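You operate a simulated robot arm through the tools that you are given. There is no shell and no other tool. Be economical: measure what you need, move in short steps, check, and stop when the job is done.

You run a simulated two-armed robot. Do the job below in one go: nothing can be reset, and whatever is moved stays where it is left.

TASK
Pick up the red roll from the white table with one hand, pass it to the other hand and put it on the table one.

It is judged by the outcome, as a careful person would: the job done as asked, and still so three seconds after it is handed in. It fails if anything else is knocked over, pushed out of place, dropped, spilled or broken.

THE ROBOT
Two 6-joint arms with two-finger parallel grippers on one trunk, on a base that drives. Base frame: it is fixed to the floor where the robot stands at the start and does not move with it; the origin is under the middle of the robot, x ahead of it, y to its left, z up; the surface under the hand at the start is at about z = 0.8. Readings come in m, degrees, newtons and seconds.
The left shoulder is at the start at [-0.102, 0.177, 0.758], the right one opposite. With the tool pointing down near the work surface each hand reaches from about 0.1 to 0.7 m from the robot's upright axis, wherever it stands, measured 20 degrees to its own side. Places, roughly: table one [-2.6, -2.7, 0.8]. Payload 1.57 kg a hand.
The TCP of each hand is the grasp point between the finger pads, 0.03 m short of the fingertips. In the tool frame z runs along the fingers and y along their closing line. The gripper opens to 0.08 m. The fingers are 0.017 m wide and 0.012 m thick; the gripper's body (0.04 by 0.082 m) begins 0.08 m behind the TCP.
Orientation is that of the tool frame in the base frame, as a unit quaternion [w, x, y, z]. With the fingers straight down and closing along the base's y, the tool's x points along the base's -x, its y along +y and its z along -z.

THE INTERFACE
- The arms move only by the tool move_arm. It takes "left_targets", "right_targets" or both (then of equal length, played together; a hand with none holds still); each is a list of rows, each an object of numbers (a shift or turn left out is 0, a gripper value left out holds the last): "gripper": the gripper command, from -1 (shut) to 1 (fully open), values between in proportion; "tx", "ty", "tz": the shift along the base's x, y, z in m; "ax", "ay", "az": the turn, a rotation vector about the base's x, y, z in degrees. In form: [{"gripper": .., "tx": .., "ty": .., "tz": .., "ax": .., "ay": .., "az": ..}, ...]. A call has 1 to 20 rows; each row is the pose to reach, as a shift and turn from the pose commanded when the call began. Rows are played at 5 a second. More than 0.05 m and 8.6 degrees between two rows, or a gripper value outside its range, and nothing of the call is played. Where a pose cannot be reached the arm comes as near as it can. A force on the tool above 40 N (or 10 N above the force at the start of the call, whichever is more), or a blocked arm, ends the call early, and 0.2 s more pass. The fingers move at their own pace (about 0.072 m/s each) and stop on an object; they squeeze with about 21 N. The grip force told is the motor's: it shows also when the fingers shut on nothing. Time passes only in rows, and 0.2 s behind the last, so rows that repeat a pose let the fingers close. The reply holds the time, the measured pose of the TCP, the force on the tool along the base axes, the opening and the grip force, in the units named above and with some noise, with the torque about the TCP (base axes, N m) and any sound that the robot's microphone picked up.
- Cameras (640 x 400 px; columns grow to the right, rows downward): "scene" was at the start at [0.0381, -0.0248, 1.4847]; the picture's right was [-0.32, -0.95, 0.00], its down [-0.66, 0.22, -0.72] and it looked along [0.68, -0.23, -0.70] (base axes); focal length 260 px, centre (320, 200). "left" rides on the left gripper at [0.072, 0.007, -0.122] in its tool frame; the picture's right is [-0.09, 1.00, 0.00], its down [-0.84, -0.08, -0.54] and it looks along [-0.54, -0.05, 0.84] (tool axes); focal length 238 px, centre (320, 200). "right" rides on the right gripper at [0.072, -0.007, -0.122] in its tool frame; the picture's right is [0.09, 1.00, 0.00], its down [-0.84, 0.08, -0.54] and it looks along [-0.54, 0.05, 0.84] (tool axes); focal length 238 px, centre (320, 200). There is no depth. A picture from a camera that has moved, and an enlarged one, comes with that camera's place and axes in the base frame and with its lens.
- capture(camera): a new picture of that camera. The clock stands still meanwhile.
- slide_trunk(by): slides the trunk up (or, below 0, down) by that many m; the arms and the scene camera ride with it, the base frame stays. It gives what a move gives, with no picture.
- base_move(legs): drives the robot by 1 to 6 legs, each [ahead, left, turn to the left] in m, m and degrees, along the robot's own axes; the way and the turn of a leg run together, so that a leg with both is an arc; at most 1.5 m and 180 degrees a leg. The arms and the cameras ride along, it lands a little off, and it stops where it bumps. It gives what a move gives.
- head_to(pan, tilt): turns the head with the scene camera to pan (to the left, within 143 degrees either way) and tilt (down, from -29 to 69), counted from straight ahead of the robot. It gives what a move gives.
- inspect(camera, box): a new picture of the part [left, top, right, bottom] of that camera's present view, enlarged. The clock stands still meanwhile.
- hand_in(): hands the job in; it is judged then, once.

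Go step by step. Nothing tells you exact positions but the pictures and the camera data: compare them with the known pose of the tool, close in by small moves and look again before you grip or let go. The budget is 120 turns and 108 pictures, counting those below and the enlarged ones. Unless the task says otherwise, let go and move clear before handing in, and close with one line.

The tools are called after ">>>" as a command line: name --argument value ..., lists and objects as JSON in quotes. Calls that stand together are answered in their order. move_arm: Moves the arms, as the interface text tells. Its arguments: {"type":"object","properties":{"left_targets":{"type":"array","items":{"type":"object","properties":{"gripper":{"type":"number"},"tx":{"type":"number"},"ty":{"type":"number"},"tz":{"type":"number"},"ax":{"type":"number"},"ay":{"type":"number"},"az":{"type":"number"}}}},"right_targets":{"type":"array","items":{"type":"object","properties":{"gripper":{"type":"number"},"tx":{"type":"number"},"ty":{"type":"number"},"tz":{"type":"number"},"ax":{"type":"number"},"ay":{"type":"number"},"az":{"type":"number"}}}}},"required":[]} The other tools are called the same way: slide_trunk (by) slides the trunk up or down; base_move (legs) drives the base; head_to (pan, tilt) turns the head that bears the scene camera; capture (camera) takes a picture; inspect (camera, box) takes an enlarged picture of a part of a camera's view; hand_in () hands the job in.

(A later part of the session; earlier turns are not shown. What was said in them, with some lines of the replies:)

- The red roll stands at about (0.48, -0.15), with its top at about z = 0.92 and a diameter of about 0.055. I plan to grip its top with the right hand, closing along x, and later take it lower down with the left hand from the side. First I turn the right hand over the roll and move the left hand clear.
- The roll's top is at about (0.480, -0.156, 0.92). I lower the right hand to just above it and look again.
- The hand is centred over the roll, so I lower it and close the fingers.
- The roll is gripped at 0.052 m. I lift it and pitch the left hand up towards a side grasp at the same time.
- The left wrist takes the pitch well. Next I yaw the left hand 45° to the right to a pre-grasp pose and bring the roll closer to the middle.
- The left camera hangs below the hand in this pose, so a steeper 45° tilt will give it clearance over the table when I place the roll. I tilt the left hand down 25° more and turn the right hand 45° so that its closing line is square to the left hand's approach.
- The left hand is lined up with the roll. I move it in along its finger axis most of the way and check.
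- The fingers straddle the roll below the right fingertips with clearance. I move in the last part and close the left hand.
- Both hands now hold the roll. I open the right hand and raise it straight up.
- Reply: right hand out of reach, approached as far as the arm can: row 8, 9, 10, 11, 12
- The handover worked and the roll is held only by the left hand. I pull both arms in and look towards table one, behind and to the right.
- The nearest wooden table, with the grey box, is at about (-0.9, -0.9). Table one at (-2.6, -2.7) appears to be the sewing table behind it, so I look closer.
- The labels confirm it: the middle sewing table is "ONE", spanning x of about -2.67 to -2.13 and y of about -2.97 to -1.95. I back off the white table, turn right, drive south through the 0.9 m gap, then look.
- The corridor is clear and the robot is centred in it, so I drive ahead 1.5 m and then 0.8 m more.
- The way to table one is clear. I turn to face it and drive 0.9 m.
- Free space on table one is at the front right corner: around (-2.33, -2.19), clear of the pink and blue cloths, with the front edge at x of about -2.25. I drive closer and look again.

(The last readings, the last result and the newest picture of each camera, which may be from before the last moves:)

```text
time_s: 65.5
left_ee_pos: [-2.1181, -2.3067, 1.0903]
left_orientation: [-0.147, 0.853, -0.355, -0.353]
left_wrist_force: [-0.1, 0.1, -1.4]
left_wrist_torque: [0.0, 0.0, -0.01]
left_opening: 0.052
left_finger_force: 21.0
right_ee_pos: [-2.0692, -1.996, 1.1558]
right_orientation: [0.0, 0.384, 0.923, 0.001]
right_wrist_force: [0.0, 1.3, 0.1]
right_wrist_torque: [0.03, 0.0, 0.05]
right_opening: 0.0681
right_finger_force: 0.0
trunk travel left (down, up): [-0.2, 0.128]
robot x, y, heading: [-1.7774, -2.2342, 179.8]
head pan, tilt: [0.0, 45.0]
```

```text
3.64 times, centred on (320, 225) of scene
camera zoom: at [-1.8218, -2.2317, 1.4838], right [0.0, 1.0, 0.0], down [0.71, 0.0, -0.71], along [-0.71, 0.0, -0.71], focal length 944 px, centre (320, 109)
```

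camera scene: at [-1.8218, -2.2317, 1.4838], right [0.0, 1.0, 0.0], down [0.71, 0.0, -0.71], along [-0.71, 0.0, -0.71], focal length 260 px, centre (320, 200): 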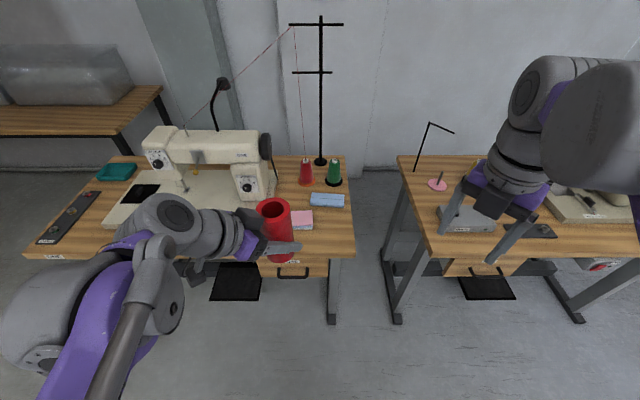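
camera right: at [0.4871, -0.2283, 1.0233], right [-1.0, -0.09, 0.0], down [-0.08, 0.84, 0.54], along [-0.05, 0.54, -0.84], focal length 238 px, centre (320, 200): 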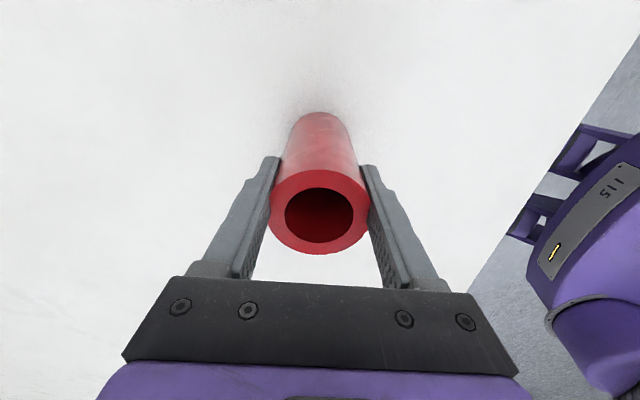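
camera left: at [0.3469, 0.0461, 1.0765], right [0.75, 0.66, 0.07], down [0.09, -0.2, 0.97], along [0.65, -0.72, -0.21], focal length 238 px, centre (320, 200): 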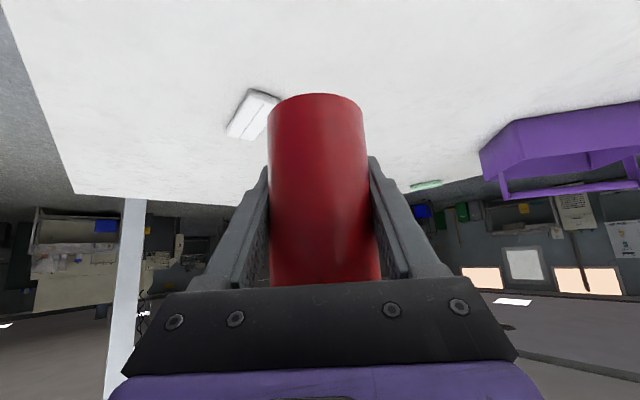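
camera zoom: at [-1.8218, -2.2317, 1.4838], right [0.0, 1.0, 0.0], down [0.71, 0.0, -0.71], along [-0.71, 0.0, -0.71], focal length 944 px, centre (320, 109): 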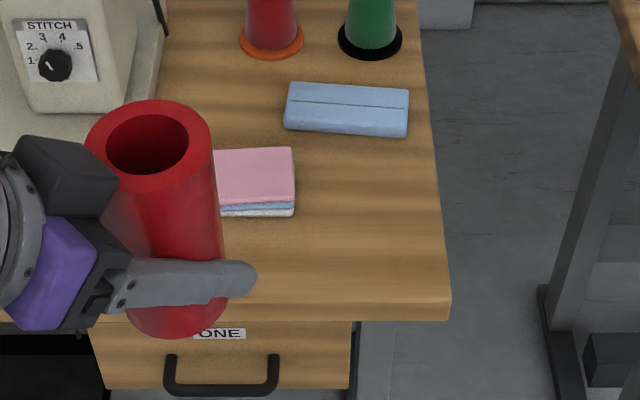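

The target spot is (-2.355, -2.185). I drive 0.12 m closer so that it is well within reach.

>>> base_move --legs '[[0.12, 0, 0]]'

```text
time_s: 66.8
left_ee_pos: [-2.2391, -2.3069, 1.0891]
left_orientation: [-0.147, 0.853, -0.355, -0.353]
left_wrist_force: [-0.1, 0.4, -2.1]
left_wrist_torque: [0.02, -0.01, -0.02]
left_opening: 0.052
left_finger_force: 20.7
right_ee_pos: [-2.1892, -1.9952, 1.1563]
right_orientation: [0.0, 0.385, 0.923, 0.0]
right_wrist_force: [-0.3, -0.3, 0.6]
right_wrist_torque: [0.03, -0.07, 0.0]
right_opening: 0.068
right_finger_force: 0.0
trunk travel left (down, up): [-0.2, 0.128]
robot x, y, heading: [-1.9007, -2.2323, 179.8]
head pan, tilt: [0.0, 45.0]
```

>>> move_arm --left_targets '[{"tx": -0.02, "ty": 0.021}, {"tx": -0.04, "ty": 0.042}, {"tx": -0.06, "ty": 0.063}, {"tx": -0.08, "ty": 0.084}, {"tx": -0.1, "ty": 0.105}, {"tx": -0.116, "ty": 0.122}, {"tx": -0.116, "ty": 0.122, "tz": -0.04}, {"tx": -0.116, "ty": 0.122, "tz": -0.08}, {"tx": -0.116, "ty": 0.122, "tz": -0.12}, {"tx": -0.116, "ty": 0.122, "tz": -0.16}]'

>>> capture --camera "scene"

>>> capture --camera "left"

```text
time_s: 69.0
left_ee_pos: [-2.3544, -2.1842, 0.9296]
left_orientation: [-0.147, 0.853, -0.355, -0.353]
left_wrist_force: [-0.2, 0.8, -1.6]
left_wrist_torque: [0.02, 0.02, 0.01]
left_opening: 0.052
left_finger_force: 20.8
right_ee_pos: [-2.1888, -1.9949, 1.1568]
right_orientation: [-0.001, 0.385, 0.923, 0.0]
right_wrist_force: [0.0, -0.1, -0.1]
right_wrist_torque: [0.02, 0.01, -0.04]
right_opening: 0.0678
right_finger_force: 0.1
trunk travel left (down, up): [-0.2, 0.128]
robot x, y, heading: [-1.8961, -2.2314, 180.0]
head pan, tilt: [0.0, 45.0]
```

```text
75 pictures are left
camera scene: at [-1.9428, -2.231, 1.4838], right [0.0, 1.0, 0.0], down [0.71, 0.0, -0.71], along [-0.71, 0.0, -0.71], focal length 260 px, centre (320, 200)
```

scene: 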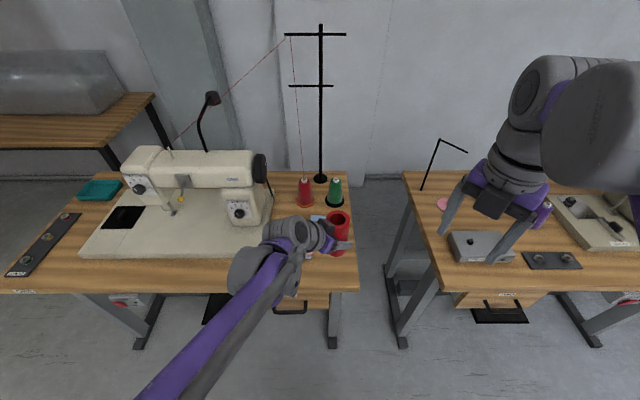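

```text
74 pictures are left
camera left: at [-2.2642, -2.2864, 0.9654], right [-0.75, -0.65, 0.06], down [-0.09, 0.2, 0.97], along [-0.65, 0.73, -0.21], focal length 238 px, centre (320, 200)
```

left: 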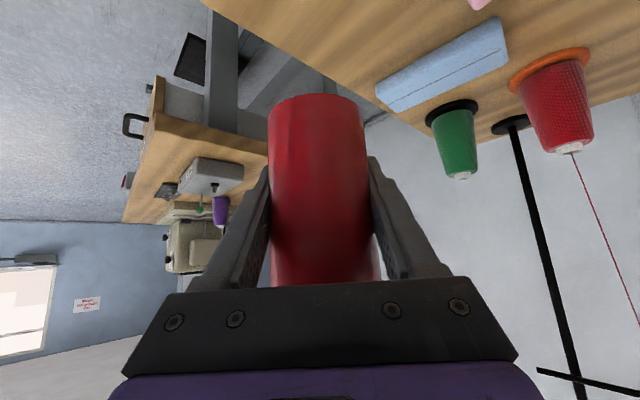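

The roll hangs over the free corner. I lower it to just above the surface.

>>> move_arm --left_targets '[{"tz": -0.02}, {"tz": -0.04}, {"tz": -0.06}, {"tz": -0.075}, {"tz": -0.075}]'

>>> inspect --camera "scene" --box '[230, 180, 390, 310]'

>>> capture --camera "left"

```text
time_s: 70.2
left_ee_pos: [-2.3549, -2.1836, 0.8539]
left_orientation: [-0.147, 0.853, -0.355, -0.354]
left_wrist_force: [-0.5, -0.5, -2.4]
left_wrist_torque: [0.02, -0.02, -0.02]
left_opening: 0.0522
left_finger_force: 21.3
right_ee_pos: [-2.1884, -1.9958, 1.1563]
right_orientation: [-0.001, 0.385, 0.923, 0.001]
right_wrist_force: [0.4, 0.5, -0.1]
right_wrist_torque: [-0.01, -0.01, -0.01]
right_opening: 0.068
right_finger_force: 0.0
trunk travel left (down, up): [-0.2, 0.128]
robot x, y, heading: [-1.8985, -2.234, 180.0]
head pan, tilt: [0.0, 45.0]
```

```text
3.08 times, centred on (310, 245) of scene
camera zoom: at [-1.9421, -2.2311, 1.4838], right [0.0, 1.0, 0.0], down [0.71, 0.0, -0.71], along [-0.71, 0.0, -0.71], focal length 799 px, centre (351, 62)
```

zoom: 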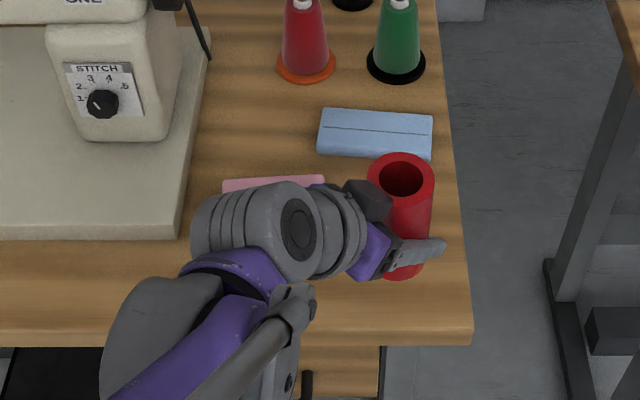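

```text
72 pictures are left
camera left: at [-2.2635, -2.2868, 0.8903], right [-0.75, -0.66, 0.06], down [-0.09, 0.2, 0.97], along [-0.65, 0.73, -0.21], focal length 238 px, centre (320, 200)
```

left: 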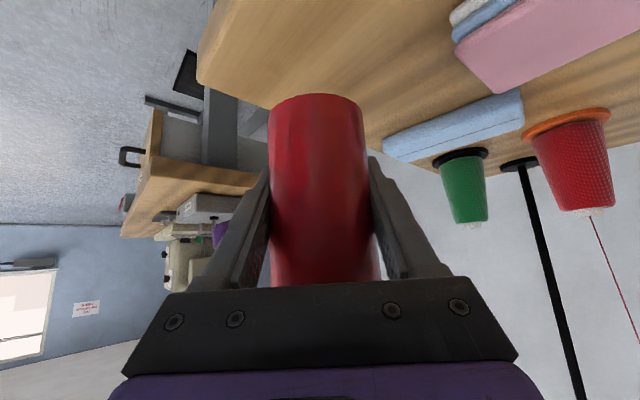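

There is about 1.4 cm to go. I lower in small steps until the wrist force shows contact.

>>> move_arm --left_targets '[{"tz": -0.004}, {"tz": -0.008}, {"tz": -0.011}, {"tz": -0.011}]'

```text
time_s: 71.2
left_ee_pos: [-2.3531, -2.1845, 0.8449]
left_orientation: [-0.147, 0.853, -0.355, -0.353]
left_wrist_force: [-1.4, 0.1, -1.9]
left_wrist_torque: [-0.01, 0.02, 0.01]
left_opening: 0.0519
left_finger_force: 20.6
right_ee_pos: [-2.1904, -1.9952, 1.1566]
right_orientation: [0.0, 0.385, 0.923, 0.0]
right_wrist_force: [0.0, 0.1, 0.2]
right_wrist_torque: [0.03, -0.01, 0.01]
right_opening: 0.0679
right_finger_force: 0.0
trunk travel left (down, up): [-0.2, 0.128]
robot x, y, heading: [-1.8992, -2.2318, 179.9]
head pan, tilt: [0.0, 45.0]
```

>>> move_arm --left_targets '[{"tz": -0.002}, {"tz": -0.004}, {"tz": -0.004}]'

>>> capture --camera "left"

```text
time_s: 72.0
left_ee_pos: [-2.3523, -2.1853, 0.8408]
left_orientation: [-0.147, 0.853, -0.355, -0.353]
left_wrist_force: [0.4, 0.0, -2.0]
left_wrist_torque: [0.02, -0.03, -0.04]
left_opening: 0.0521
left_finger_force: 21.3
right_ee_pos: [-2.1887, -1.9944, 1.1564]
right_orientation: [0.0, 0.385, 0.923, 0.0]
right_wrist_force: [0.0, -0.4, -0.2]
right_wrist_torque: [0.03, -0.01, 0.01]
right_opening: 0.0679
right_finger_force: 0.1
trunk travel left (down, up): [-0.2, 0.128]
robot x, y, heading: [-1.9008, -2.2294, 179.8]
head pan, tilt: [0.0, 45.0]
```

```text
71 pictures are left
camera left: at [-2.2635, -2.2866, 0.8757], right [-0.75, -0.65, 0.06], down [-0.09, 0.2, 0.97], along [-0.65, 0.73, -0.21], focal length 238 px, centre (320, 200)
```

left: 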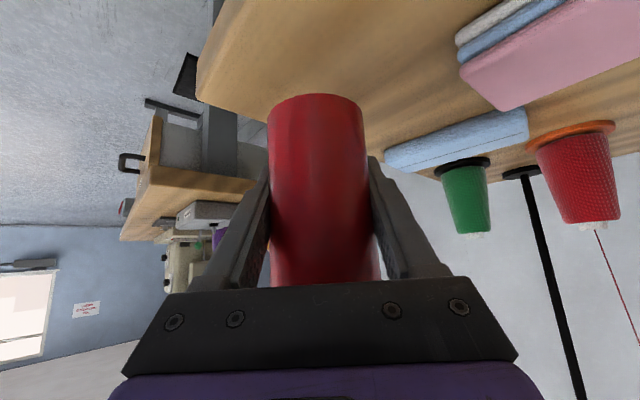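

>>> move_arm --left_targets '[{"tz": -0.0015}, {"tz": -0.003}, {"tz": -0.003}]'

```text
time_s: 72.8
left_ee_pos: [-2.3541, -2.1842, 0.8365]
left_orientation: [-0.146, 0.853, -0.354, -0.353]
left_wrist_force: [1.3, 0.2, -1.7]
left_wrist_torque: [-0.01, 0.0, -0.01]
left_opening: 0.0521
left_finger_force: 20.8
right_ee_pos: [-2.1887, -1.9946, 1.1566]
right_orientation: [0.001, 0.385, 0.923, 0.001]
right_wrist_force: [0.4, 0.4, 1.4]
right_wrist_torque: [0.01, -0.01, -0.02]
right_opening: 0.068
right_finger_force: 0.1
trunk travel left (down, up): [-0.2, 0.128]
robot x, y, heading: [-1.8978, -2.2303, 179.6]
head pan, tilt: [0.0, 45.0]
```

>>> move_arm --left_targets '[{"tz": -0.0015}, {"tz": -0.003}, {"tz": -0.003}]'

>>> inspect --camera "left" --box '[240, 60, 400, 160]'

```text
time_s: 73.6
left_ee_pos: [-2.3541, -2.1843, 0.8336]
left_orientation: [-0.147, 0.853, -0.355, -0.353]
left_wrist_force: [0.0, 1.3, -1.7]
left_wrist_torque: [0.0, -0.01, -0.01]
left_opening: 0.0518
left_finger_force: 20.7
right_ee_pos: [-2.1881, -1.9941, 1.1548]
right_orientation: [0.0, 0.385, 0.923, 0.001]
right_wrist_force: [0.1, 1.0, 0.4]
right_wrist_torque: [0.02, 0.01, -0.03]
right_opening: 0.068
right_finger_force: 0.0
trunk travel left (down, up): [-0.2, 0.128]
robot x, y, heading: [-1.9009, -2.2292, 179.6]
head pan, tilt: [0.0, 45.0]
```

```text
4.00 times, centred on (320, 110) of left
camera zoom: at [-2.2632, -2.2868, 0.8695], right [-0.75, -0.65, 0.06], down [-0.09, 0.2, 0.97], along [-0.65, 0.73, -0.21], focal length 953 px, centre (320, 560)
```

zoom: 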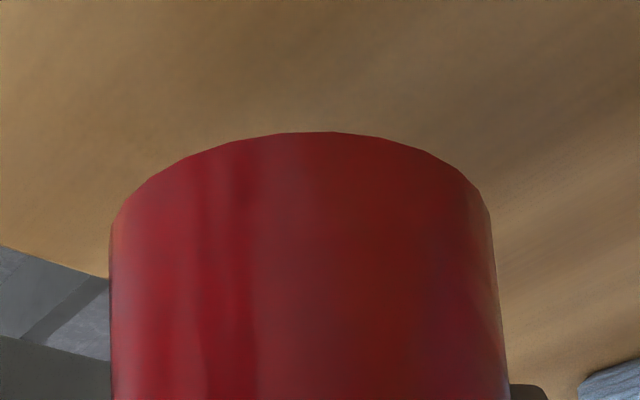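

No contact yet, so I keep lowering gently.

>>> move_arm --left_targets '[{"tz": -0.0015}, {"tz": -0.003}, {"tz": -0.0045}, {"tz": -0.0045}]'

>>> inspect --camera "scene" --box '[290, 210, 370, 290]'

```text
time_s: 74.6
left_ee_pos: [-2.3539, -2.1853, 0.8296]
left_orientation: [-0.147, 0.853, -0.355, -0.354]
left_wrist_force: [-0.5, -0.3, -2.1]
left_wrist_torque: [-0.04, -0.01, 0.0]
left_opening: 0.052
left_finger_force: 21.0
right_ee_pos: [-2.1894, -1.9949, 1.157]
right_orientation: [0.0, 0.385, 0.923, 0.0]
right_wrist_force: [-0.4, -0.6, -0.1]
right_wrist_torque: [-0.01, 0.01, -0.01]
right_opening: 0.068
right_finger_force: 0.0
trunk travel left (down, up): [-0.2, 0.128]
robot x, y, heading: [-1.898, -2.2308, 179.9]
head pan, tilt: [0.0, 45.0]
```

```text
5.00 times, centred on (330, 250) of scene
camera zoom: at [-1.9422, -2.2311, 1.4838], right [0.0, 1.0, 0.0], down [0.71, 0.0, -0.71], along [-0.71, 0.0, -0.71], focal length 1298 px, centre (270, -50)
```

zoom: 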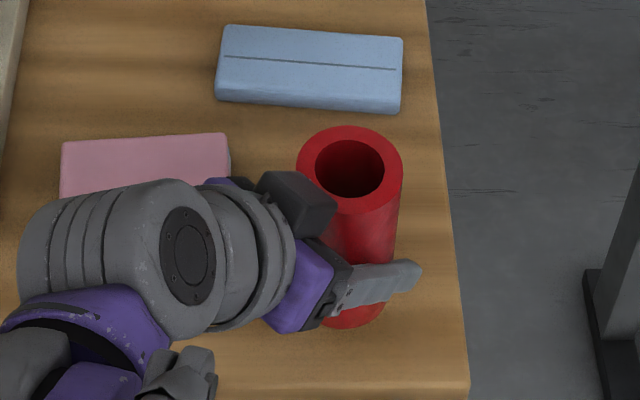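

>>> move_arm --left_targets '[{"tz": -0.0015}, {"tz": -0.003}, {"tz": -0.0045}, {"tz": -0.0045}]'

>>> inspect --camera "left" --box '[240, 60, 400, 160]'

```text
time_s: 75.6
left_ee_pos: [-2.3541, -2.1852, 0.8248]
left_orientation: [-0.147, 0.853, -0.355, -0.353]
left_wrist_force: [-1.1, -0.5, -2.2]
left_wrist_torque: [0.0, 0.03, -0.03]
left_opening: 0.0519
left_finger_force: 20.8
right_ee_pos: [-2.1886, -1.9952, 1.1571]
right_orientation: [0.001, 0.385, 0.923, 0.0]
right_wrist_force: [-0.3, 0.2, -0.2]
right_wrist_torque: [-0.01, 0.03, -0.02]
right_opening: 0.0677
right_finger_force: 0.0
trunk travel left (down, up): [-0.2, 0.128]
robot x, y, heading: [-1.9, -2.2352, 180.0]
head pan, tilt: [0.0, 45.0]
```

```text
4.00 times, centred on (320, 110) of left
camera zoom: at [-2.2635, -2.287, 0.8609], right [-0.75, -0.65, 0.06], down [-0.09, 0.2, 0.97], along [-0.65, 0.73, -0.21], focal length 953 px, centre (320, 560)
```

zoom: 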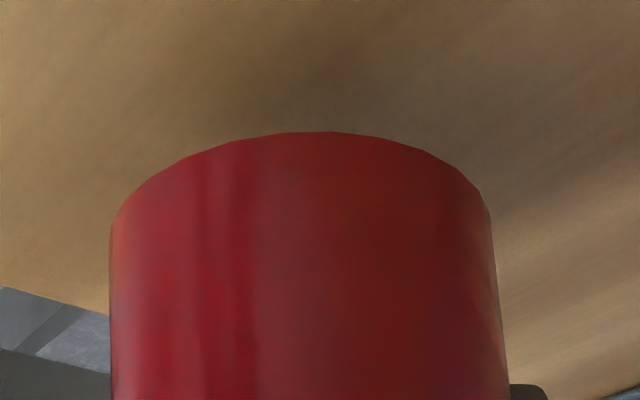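

>>> move_arm --left_targets '[{"tz": -0.0015}, {"tz": -0.003}, {"tz": -0.0045}, {"tz": -0.006}, {"tz": -0.006}]'

>>> inspect --camera "left" --box '[240, 60, 400, 160]'

```text
time_s: 76.8
left_ee_pos: [-2.3539, -2.1851, 0.8188]
left_orientation: [-0.146, 0.853, -0.355, -0.353]
left_wrist_force: [-0.4, -0.9, -1.8]
left_wrist_torque: [-0.01, 0.0, 0.01]
left_opening: 0.052
left_finger_force: 21.1
right_ee_pos: [-2.1891, -1.9947, 1.1561]
right_orientation: [0.0, 0.385, 0.923, 0.001]
right_wrist_force: [0.7, 1.2, -0.9]
right_wrist_torque: [-0.01, -0.02, 0.01]
right_opening: 0.0683
right_finger_force: 0.1
trunk travel left (down, up): [-0.2, 0.128]
robot x, y, heading: [-1.8986, -2.2355, 179.7]
head pan, tilt: [0.0, 45.0]
```

```text
4.00 times, centred on (320, 110) of left
camera zoom: at [-2.2634, -2.2865, 0.8549], right [-0.75, -0.65, 0.06], down [-0.09, 0.2, 0.97], along [-0.65, 0.73, -0.21], focal length 953 px, centre (320, 560)
```

zoom: 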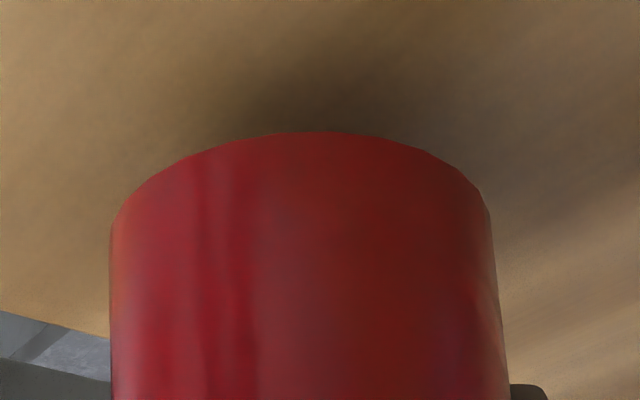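

The contact shadow is closing under the roll. I continue with small steps.

>>> move_arm --left_targets '[{"tz": -0.0015}, {"tz": -0.003}, {"tz": -0.0045}, {"tz": -0.0045}]'

>>> inspect --camera "left" --box '[240, 60, 400, 160]'

```text
time_s: 77.8
left_ee_pos: [-2.3535, -2.1848, 0.8141]
left_orientation: [-0.147, 0.853, -0.355, -0.353]
left_wrist_force: [0.1, -0.1, -1.4]
left_wrist_torque: [-0.02, -0.01, -0.01]
left_opening: 0.0519
left_finger_force: 20.9
right_ee_pos: [-2.1897, -1.9955, 1.1564]
right_orientation: [0.0, 0.385, 0.923, 0.0]
right_wrist_force: [-0.7, -0.3, 0.2]
right_wrist_torque: [-0.01, -0.03, 0.02]
right_opening: 0.0679
right_finger_force: 0.1
trunk travel left (down, up): [-0.2, 0.128]
robot x, y, heading: [-1.9026, -2.2375, 179.8]
head pan, tilt: [0.0, 45.0]
```

```text
4.00 times, centred on (320, 110) of left
camera zoom: at [-2.2634, -2.2867, 0.8503], right [-0.75, -0.65, 0.06], down [-0.09, 0.2, 0.97], along [-0.65, 0.73, -0.21], focal length 953 px, centre (320, 560)
```

zoom: 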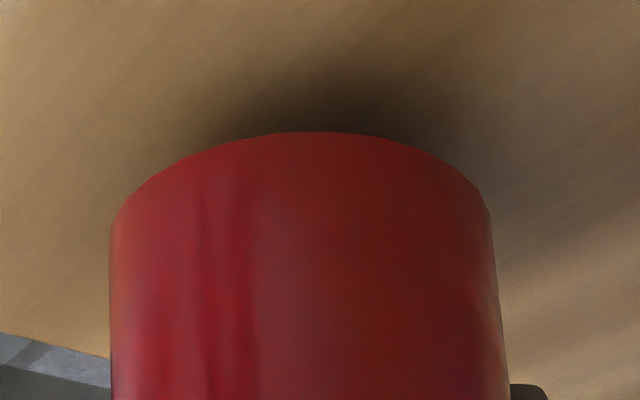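

>>> move_arm --left_targets '[{"tz": -0.0015}, {"tz": -0.003}, {"tz": -0.0045}, {"tz": -0.0045}]'

>>> inspect --camera "left" --box '[240, 60, 400, 160]'

```text
time_s: 78.8
left_ee_pos: [-2.3535, -2.1853, 0.8095]
left_orientation: [-0.147, 0.853, -0.355, -0.353]
left_wrist_force: [0.7, -0.4, -2.1]
left_wrist_torque: [0.01, -0.01, -0.01]
left_opening: 0.052
left_finger_force: 20.9
right_ee_pos: [-2.1887, -1.9948, 1.1556]
right_orientation: [0.0, 0.385, 0.923, 0.0]
right_wrist_force: [-0.1, 0.4, -0.9]
right_wrist_torque: [-0.01, -0.01, -0.03]
right_opening: 0.0681
right_finger_force: 0.1
trunk travel left (down, up): [-0.2, 0.128]
robot x, y, heading: [-1.8996, -2.2323, 179.6]
head pan, tilt: [0.0, 45.0]
```

```text
4.00 times, centred on (320, 110) of left
camera zoom: at [-2.2635, -2.2868, 0.8457], right [-0.75, -0.65, 0.06], down [-0.09, 0.2, 0.97], along [-0.65, 0.73, -0.21], focal length 953 px, centre (320, 560)
```

zoom: 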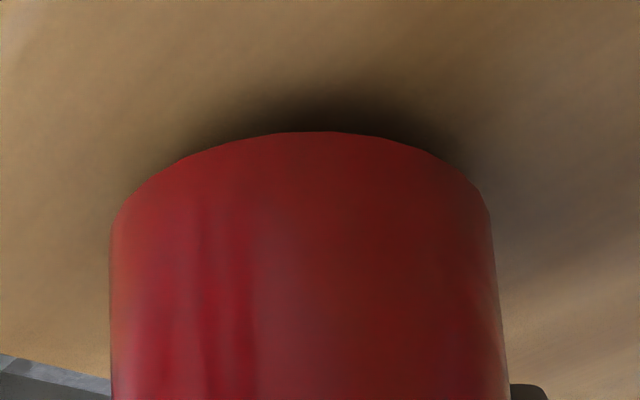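

>>> move_arm --left_targets '[{"tz": -0.0015}, {"tz": -0.003}, {"tz": -0.0045}, {"tz": -0.0045}]'

>>> inspect --camera "left" --box '[240, 60, 400, 160]'

```text
time_s: 79.8
left_ee_pos: [-2.3536, -2.1851, 0.8051]
left_orientation: [-0.146, 0.853, -0.355, -0.353]
left_wrist_force: [-0.1, -0.5, -1.4]
left_wrist_torque: [-0.01, 0.01, -0.02]
left_opening: 0.0515
left_finger_force: 20.8
right_ee_pos: [-2.1887, -1.9954, 1.1572]
right_orientation: [0.0, 0.385, 0.923, 0.0]
right_wrist_force: [-0.7, -0.4, 0.1]
right_wrist_torque: [-0.01, 0.0, -0.03]
right_opening: 0.0679
right_finger_force: 0.0
trunk travel left (down, up): [-0.2, 0.128]
robot x, y, heading: [-1.8989, -2.2338, 179.8]
head pan, tilt: [0.0, 45.0]
```

```text
4.00 times, centred on (320, 110) of left
camera zoom: at [-2.2637, -2.2866, 0.8413], right [-0.75, -0.65, 0.06], down [-0.09, 0.2, 0.97], along [-0.65, 0.73, -0.21], focal length 953 px, centre (320, 560)
```

zoom: 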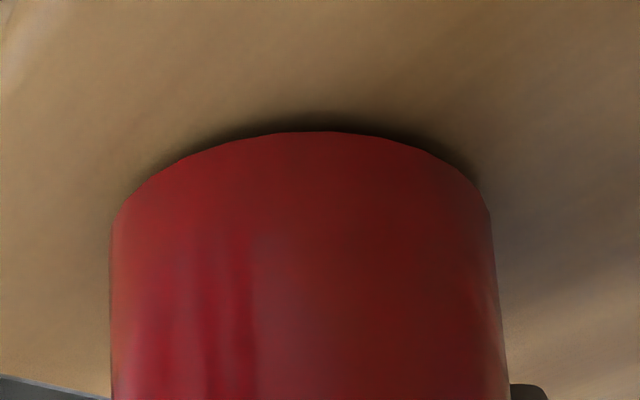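

The shadow has almost closed, so only a few millimetres remain. I take 1 mm steps until the force rises.

>>> move_arm --left_targets '[{"tz": -0.001}, {"tz": -0.002}, {"tz": -0.003}, {"tz": -0.003}]'

>>> inspect --camera "left" --box '[240, 60, 400, 160]'

```text
time_s: 80.8
left_ee_pos: [-2.3538, -2.1845, 0.8022]
left_orientation: [-0.147, 0.853, -0.355, -0.353]
left_wrist_force: [0.3, -0.2, -1.9]
left_wrist_torque: [-0.02, 0.01, 0.01]
left_opening: 0.052
left_finger_force: 21.1
right_ee_pos: [-2.189, -1.9947, 1.1554]
right_orientation: [-0.001, 0.385, 0.923, 0.0]
right_wrist_force: [0.2, 0.1, -0.4]
right_wrist_torque: [0.02, 0.02, -0.01]
right_opening: 0.0682
right_finger_force: 0.1
trunk travel left (down, up): [-0.2, 0.128]
robot x, y, heading: [-1.8944, -2.2296, 179.8]
head pan, tilt: [0.0, 45.0]
```

```text
4.00 times, centred on (320, 110) of left
camera zoom: at [-2.2633, -2.2866, 0.8386], right [-0.75, -0.65, 0.06], down [-0.09, 0.2, 0.97], along [-0.65, 0.73, -0.21], focal length 953 px, centre (320, 560)
```

zoom: 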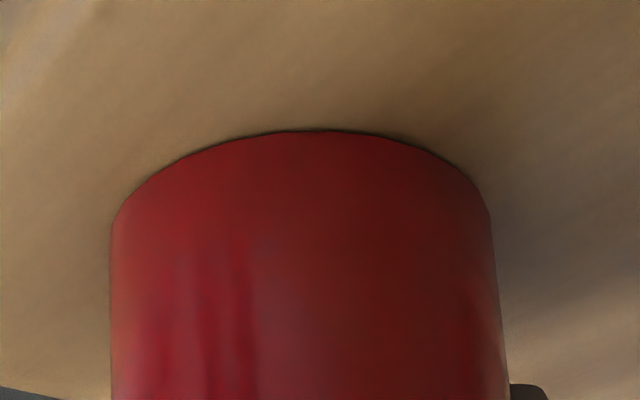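

>>> move_arm --left_targets '[{"tz": -0.001}, {"tz": -0.002}, {"tz": -0.002}]'

```text
time_s: 81.6
left_ee_pos: [-2.3544, -2.1858, 0.8017]
left_orientation: [-0.148, 0.853, -0.355, -0.354]
left_wrist_force: [-2.1, 1.6, 11.9]
left_wrist_torque: [0.06, -0.03, 0.03]
left_opening: 0.0521
left_finger_force: 20.9
right_ee_pos: [-2.1874, -1.9942, 1.1559]
right_orientation: [0.0, 0.385, 0.923, 0.001]
right_wrist_force: [0.2, 0.2, -0.2]
right_wrist_torque: [0.01, 0.0, -0.01]
right_opening: 0.068
right_finger_force: 0.0
trunk travel left (down, up): [-0.2, 0.128]
robot x, y, heading: [-1.8986, -2.2331, 180.0]
head pan, tilt: [0.0, 45.0]
```

The force rose to 12 N, so the roll stands on table one. I ease off, open the hand and back out along the finger axis.

>>> move_arm --left_targets '[{"tz": 0.0015}, {"tz": 0.0015, "gripper": 0}, {"tz": 0.0015, "gripper": 0.5}, {"tz": 0.0015, "gripper": 1}, {"tz": 0.0015}, {"tz": 0.0015}]'

>>> capture --camera "left"

>>> inspect --camera "scene" --box '[250, 190, 390, 300]'

```text
time_s: 83.0
left_ee_pos: [-2.3554, -2.1854, 0.8014]
left_orientation: [-0.147, 0.853, -0.355, -0.353]
left_wrist_force: [0.9, -0.4, 0.5]
left_wrist_torque: [0.0, -0.01, -0.01]
left_opening: 0.0802
left_finger_force: 0.1
right_ee_pos: [-2.188, -1.9943, 1.1572]
right_orientation: [0.0, 0.385, 0.923, 0.001]
right_wrist_force: [-0.3, 0.5, 0.1]
right_wrist_torque: [-0.01, 0.01, 0.03]
right_opening: 0.0683
right_finger_force: 0.0
trunk travel left (down, up): [-0.2, 0.128]
robot x, y, heading: [-1.8979, -2.2313, 179.7]
head pan, tilt: [0.0, 45.0]
```

```text
62 pictures are left
camera left: at [-2.2636, -2.2868, 0.8379], right [-0.75, -0.65, 0.06], down [-0.09, 0.2, 0.97], along [-0.65, 0.73, -0.21], focal length 238 px, centre (320, 200)
```

left: 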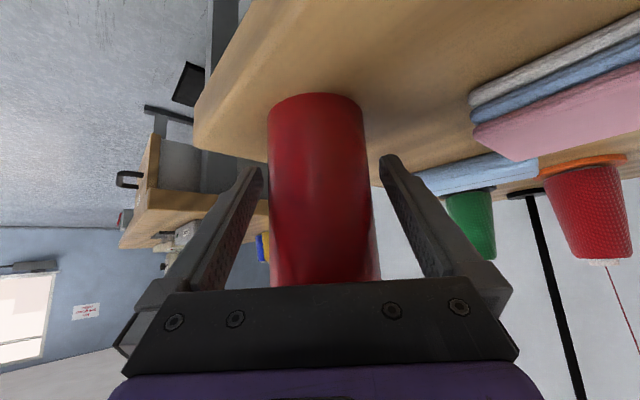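

```text
3.64 times, centred on (320, 245) of scene
camera zoom: at [-1.9421, -2.2311, 1.4838], right [0.0, 1.0, 0.0], down [0.71, 0.0, -0.71], along [-0.71, 0.0, -0.71], focal length 944 px, centre (320, 36)
```

zoom: 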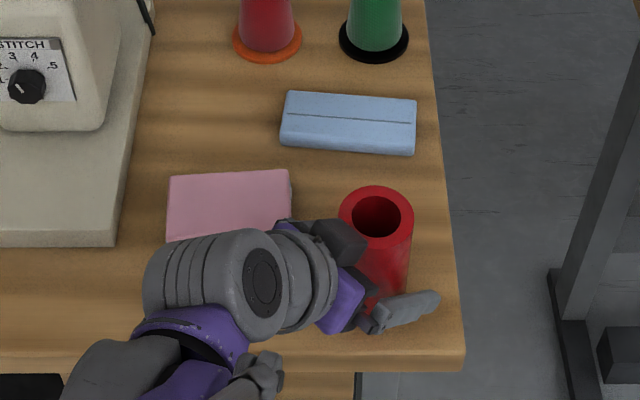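

The roll stands free between the open fingers. I back the left hand out along its axis.

>>> move_arm --left_targets '[{"tx": 0.007, "ty": -0.007, "tz": 0.01}, {"tx": 0.015, "ty": -0.015, "tz": 0.021}, {"tx": 0.025, "ty": -0.025, "tz": 0.035}, {"tx": 0.04, "ty": -0.04, "tz": 0.057}, {"tx": 0.055, "ty": -0.055, "tz": 0.078}, {"tx": 0.07, "ty": -0.07, "tz": 0.1}, {"tx": 0.085, "ty": -0.085, "tz": 0.12}, {"tx": 0.1, "ty": -0.1, "tz": 0.15}, {"tx": 0.11, "ty": -0.11, "tz": 0.19}, {"tx": 0.11, "ty": -0.11, "tz": 0.22}]'

>>> capture --camera "scene"

```text
time_s: 85.2
left_ee_pos: [-2.2448, -2.2952, 1.0231]
left_orientation: [-0.147, 0.853, -0.356, -0.352]
left_wrist_force: [0.2, 0.4, -0.5]
left_wrist_torque: [0.0, 0.0, 0.01]
left_opening: 0.0801
left_finger_force: 0.0
right_ee_pos: [-2.1884, -1.9943, 1.1567]
right_orientation: [0.0, 0.385, 0.923, 0.0]
right_wrist_force: [0.5, -0.3, -0.4]
right_wrist_torque: [0.01, -0.02, 0.02]
right_opening: 0.0682
right_finger_force: 0.1
trunk travel left (down, up): [-0.2, 0.128]
robot x, y, heading: [-1.8942, -2.236, 179.7]
head pan, tilt: [0.0, 45.0]
```

```text
60 pictures are left
camera scene: at [-1.9422, -2.231, 1.4838], right [0.0, 1.0, 0.0], down [0.71, 0.0, -0.71], along [-0.71, 0.0, -0.71], focal length 260 px, centre (320, 200)
```

scene: 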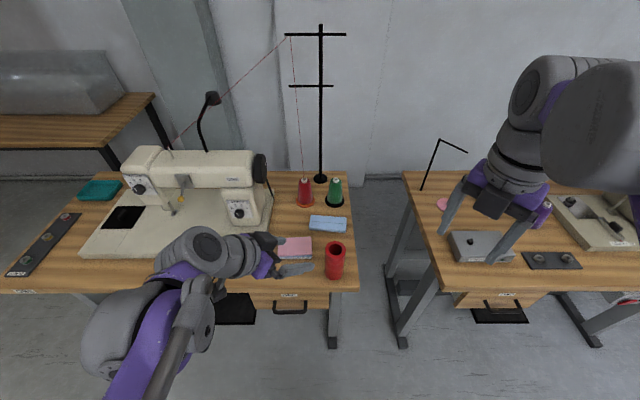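

The red roll stands upright on table one, both hands are clear and nothing else has moved, so I hand the job in.

>>> hand_in

```text
The job is handed in.
```

The right hand picked up the red roll and passed it to the left, which stood it upright on the front right corner of table one without disturbing anything else.
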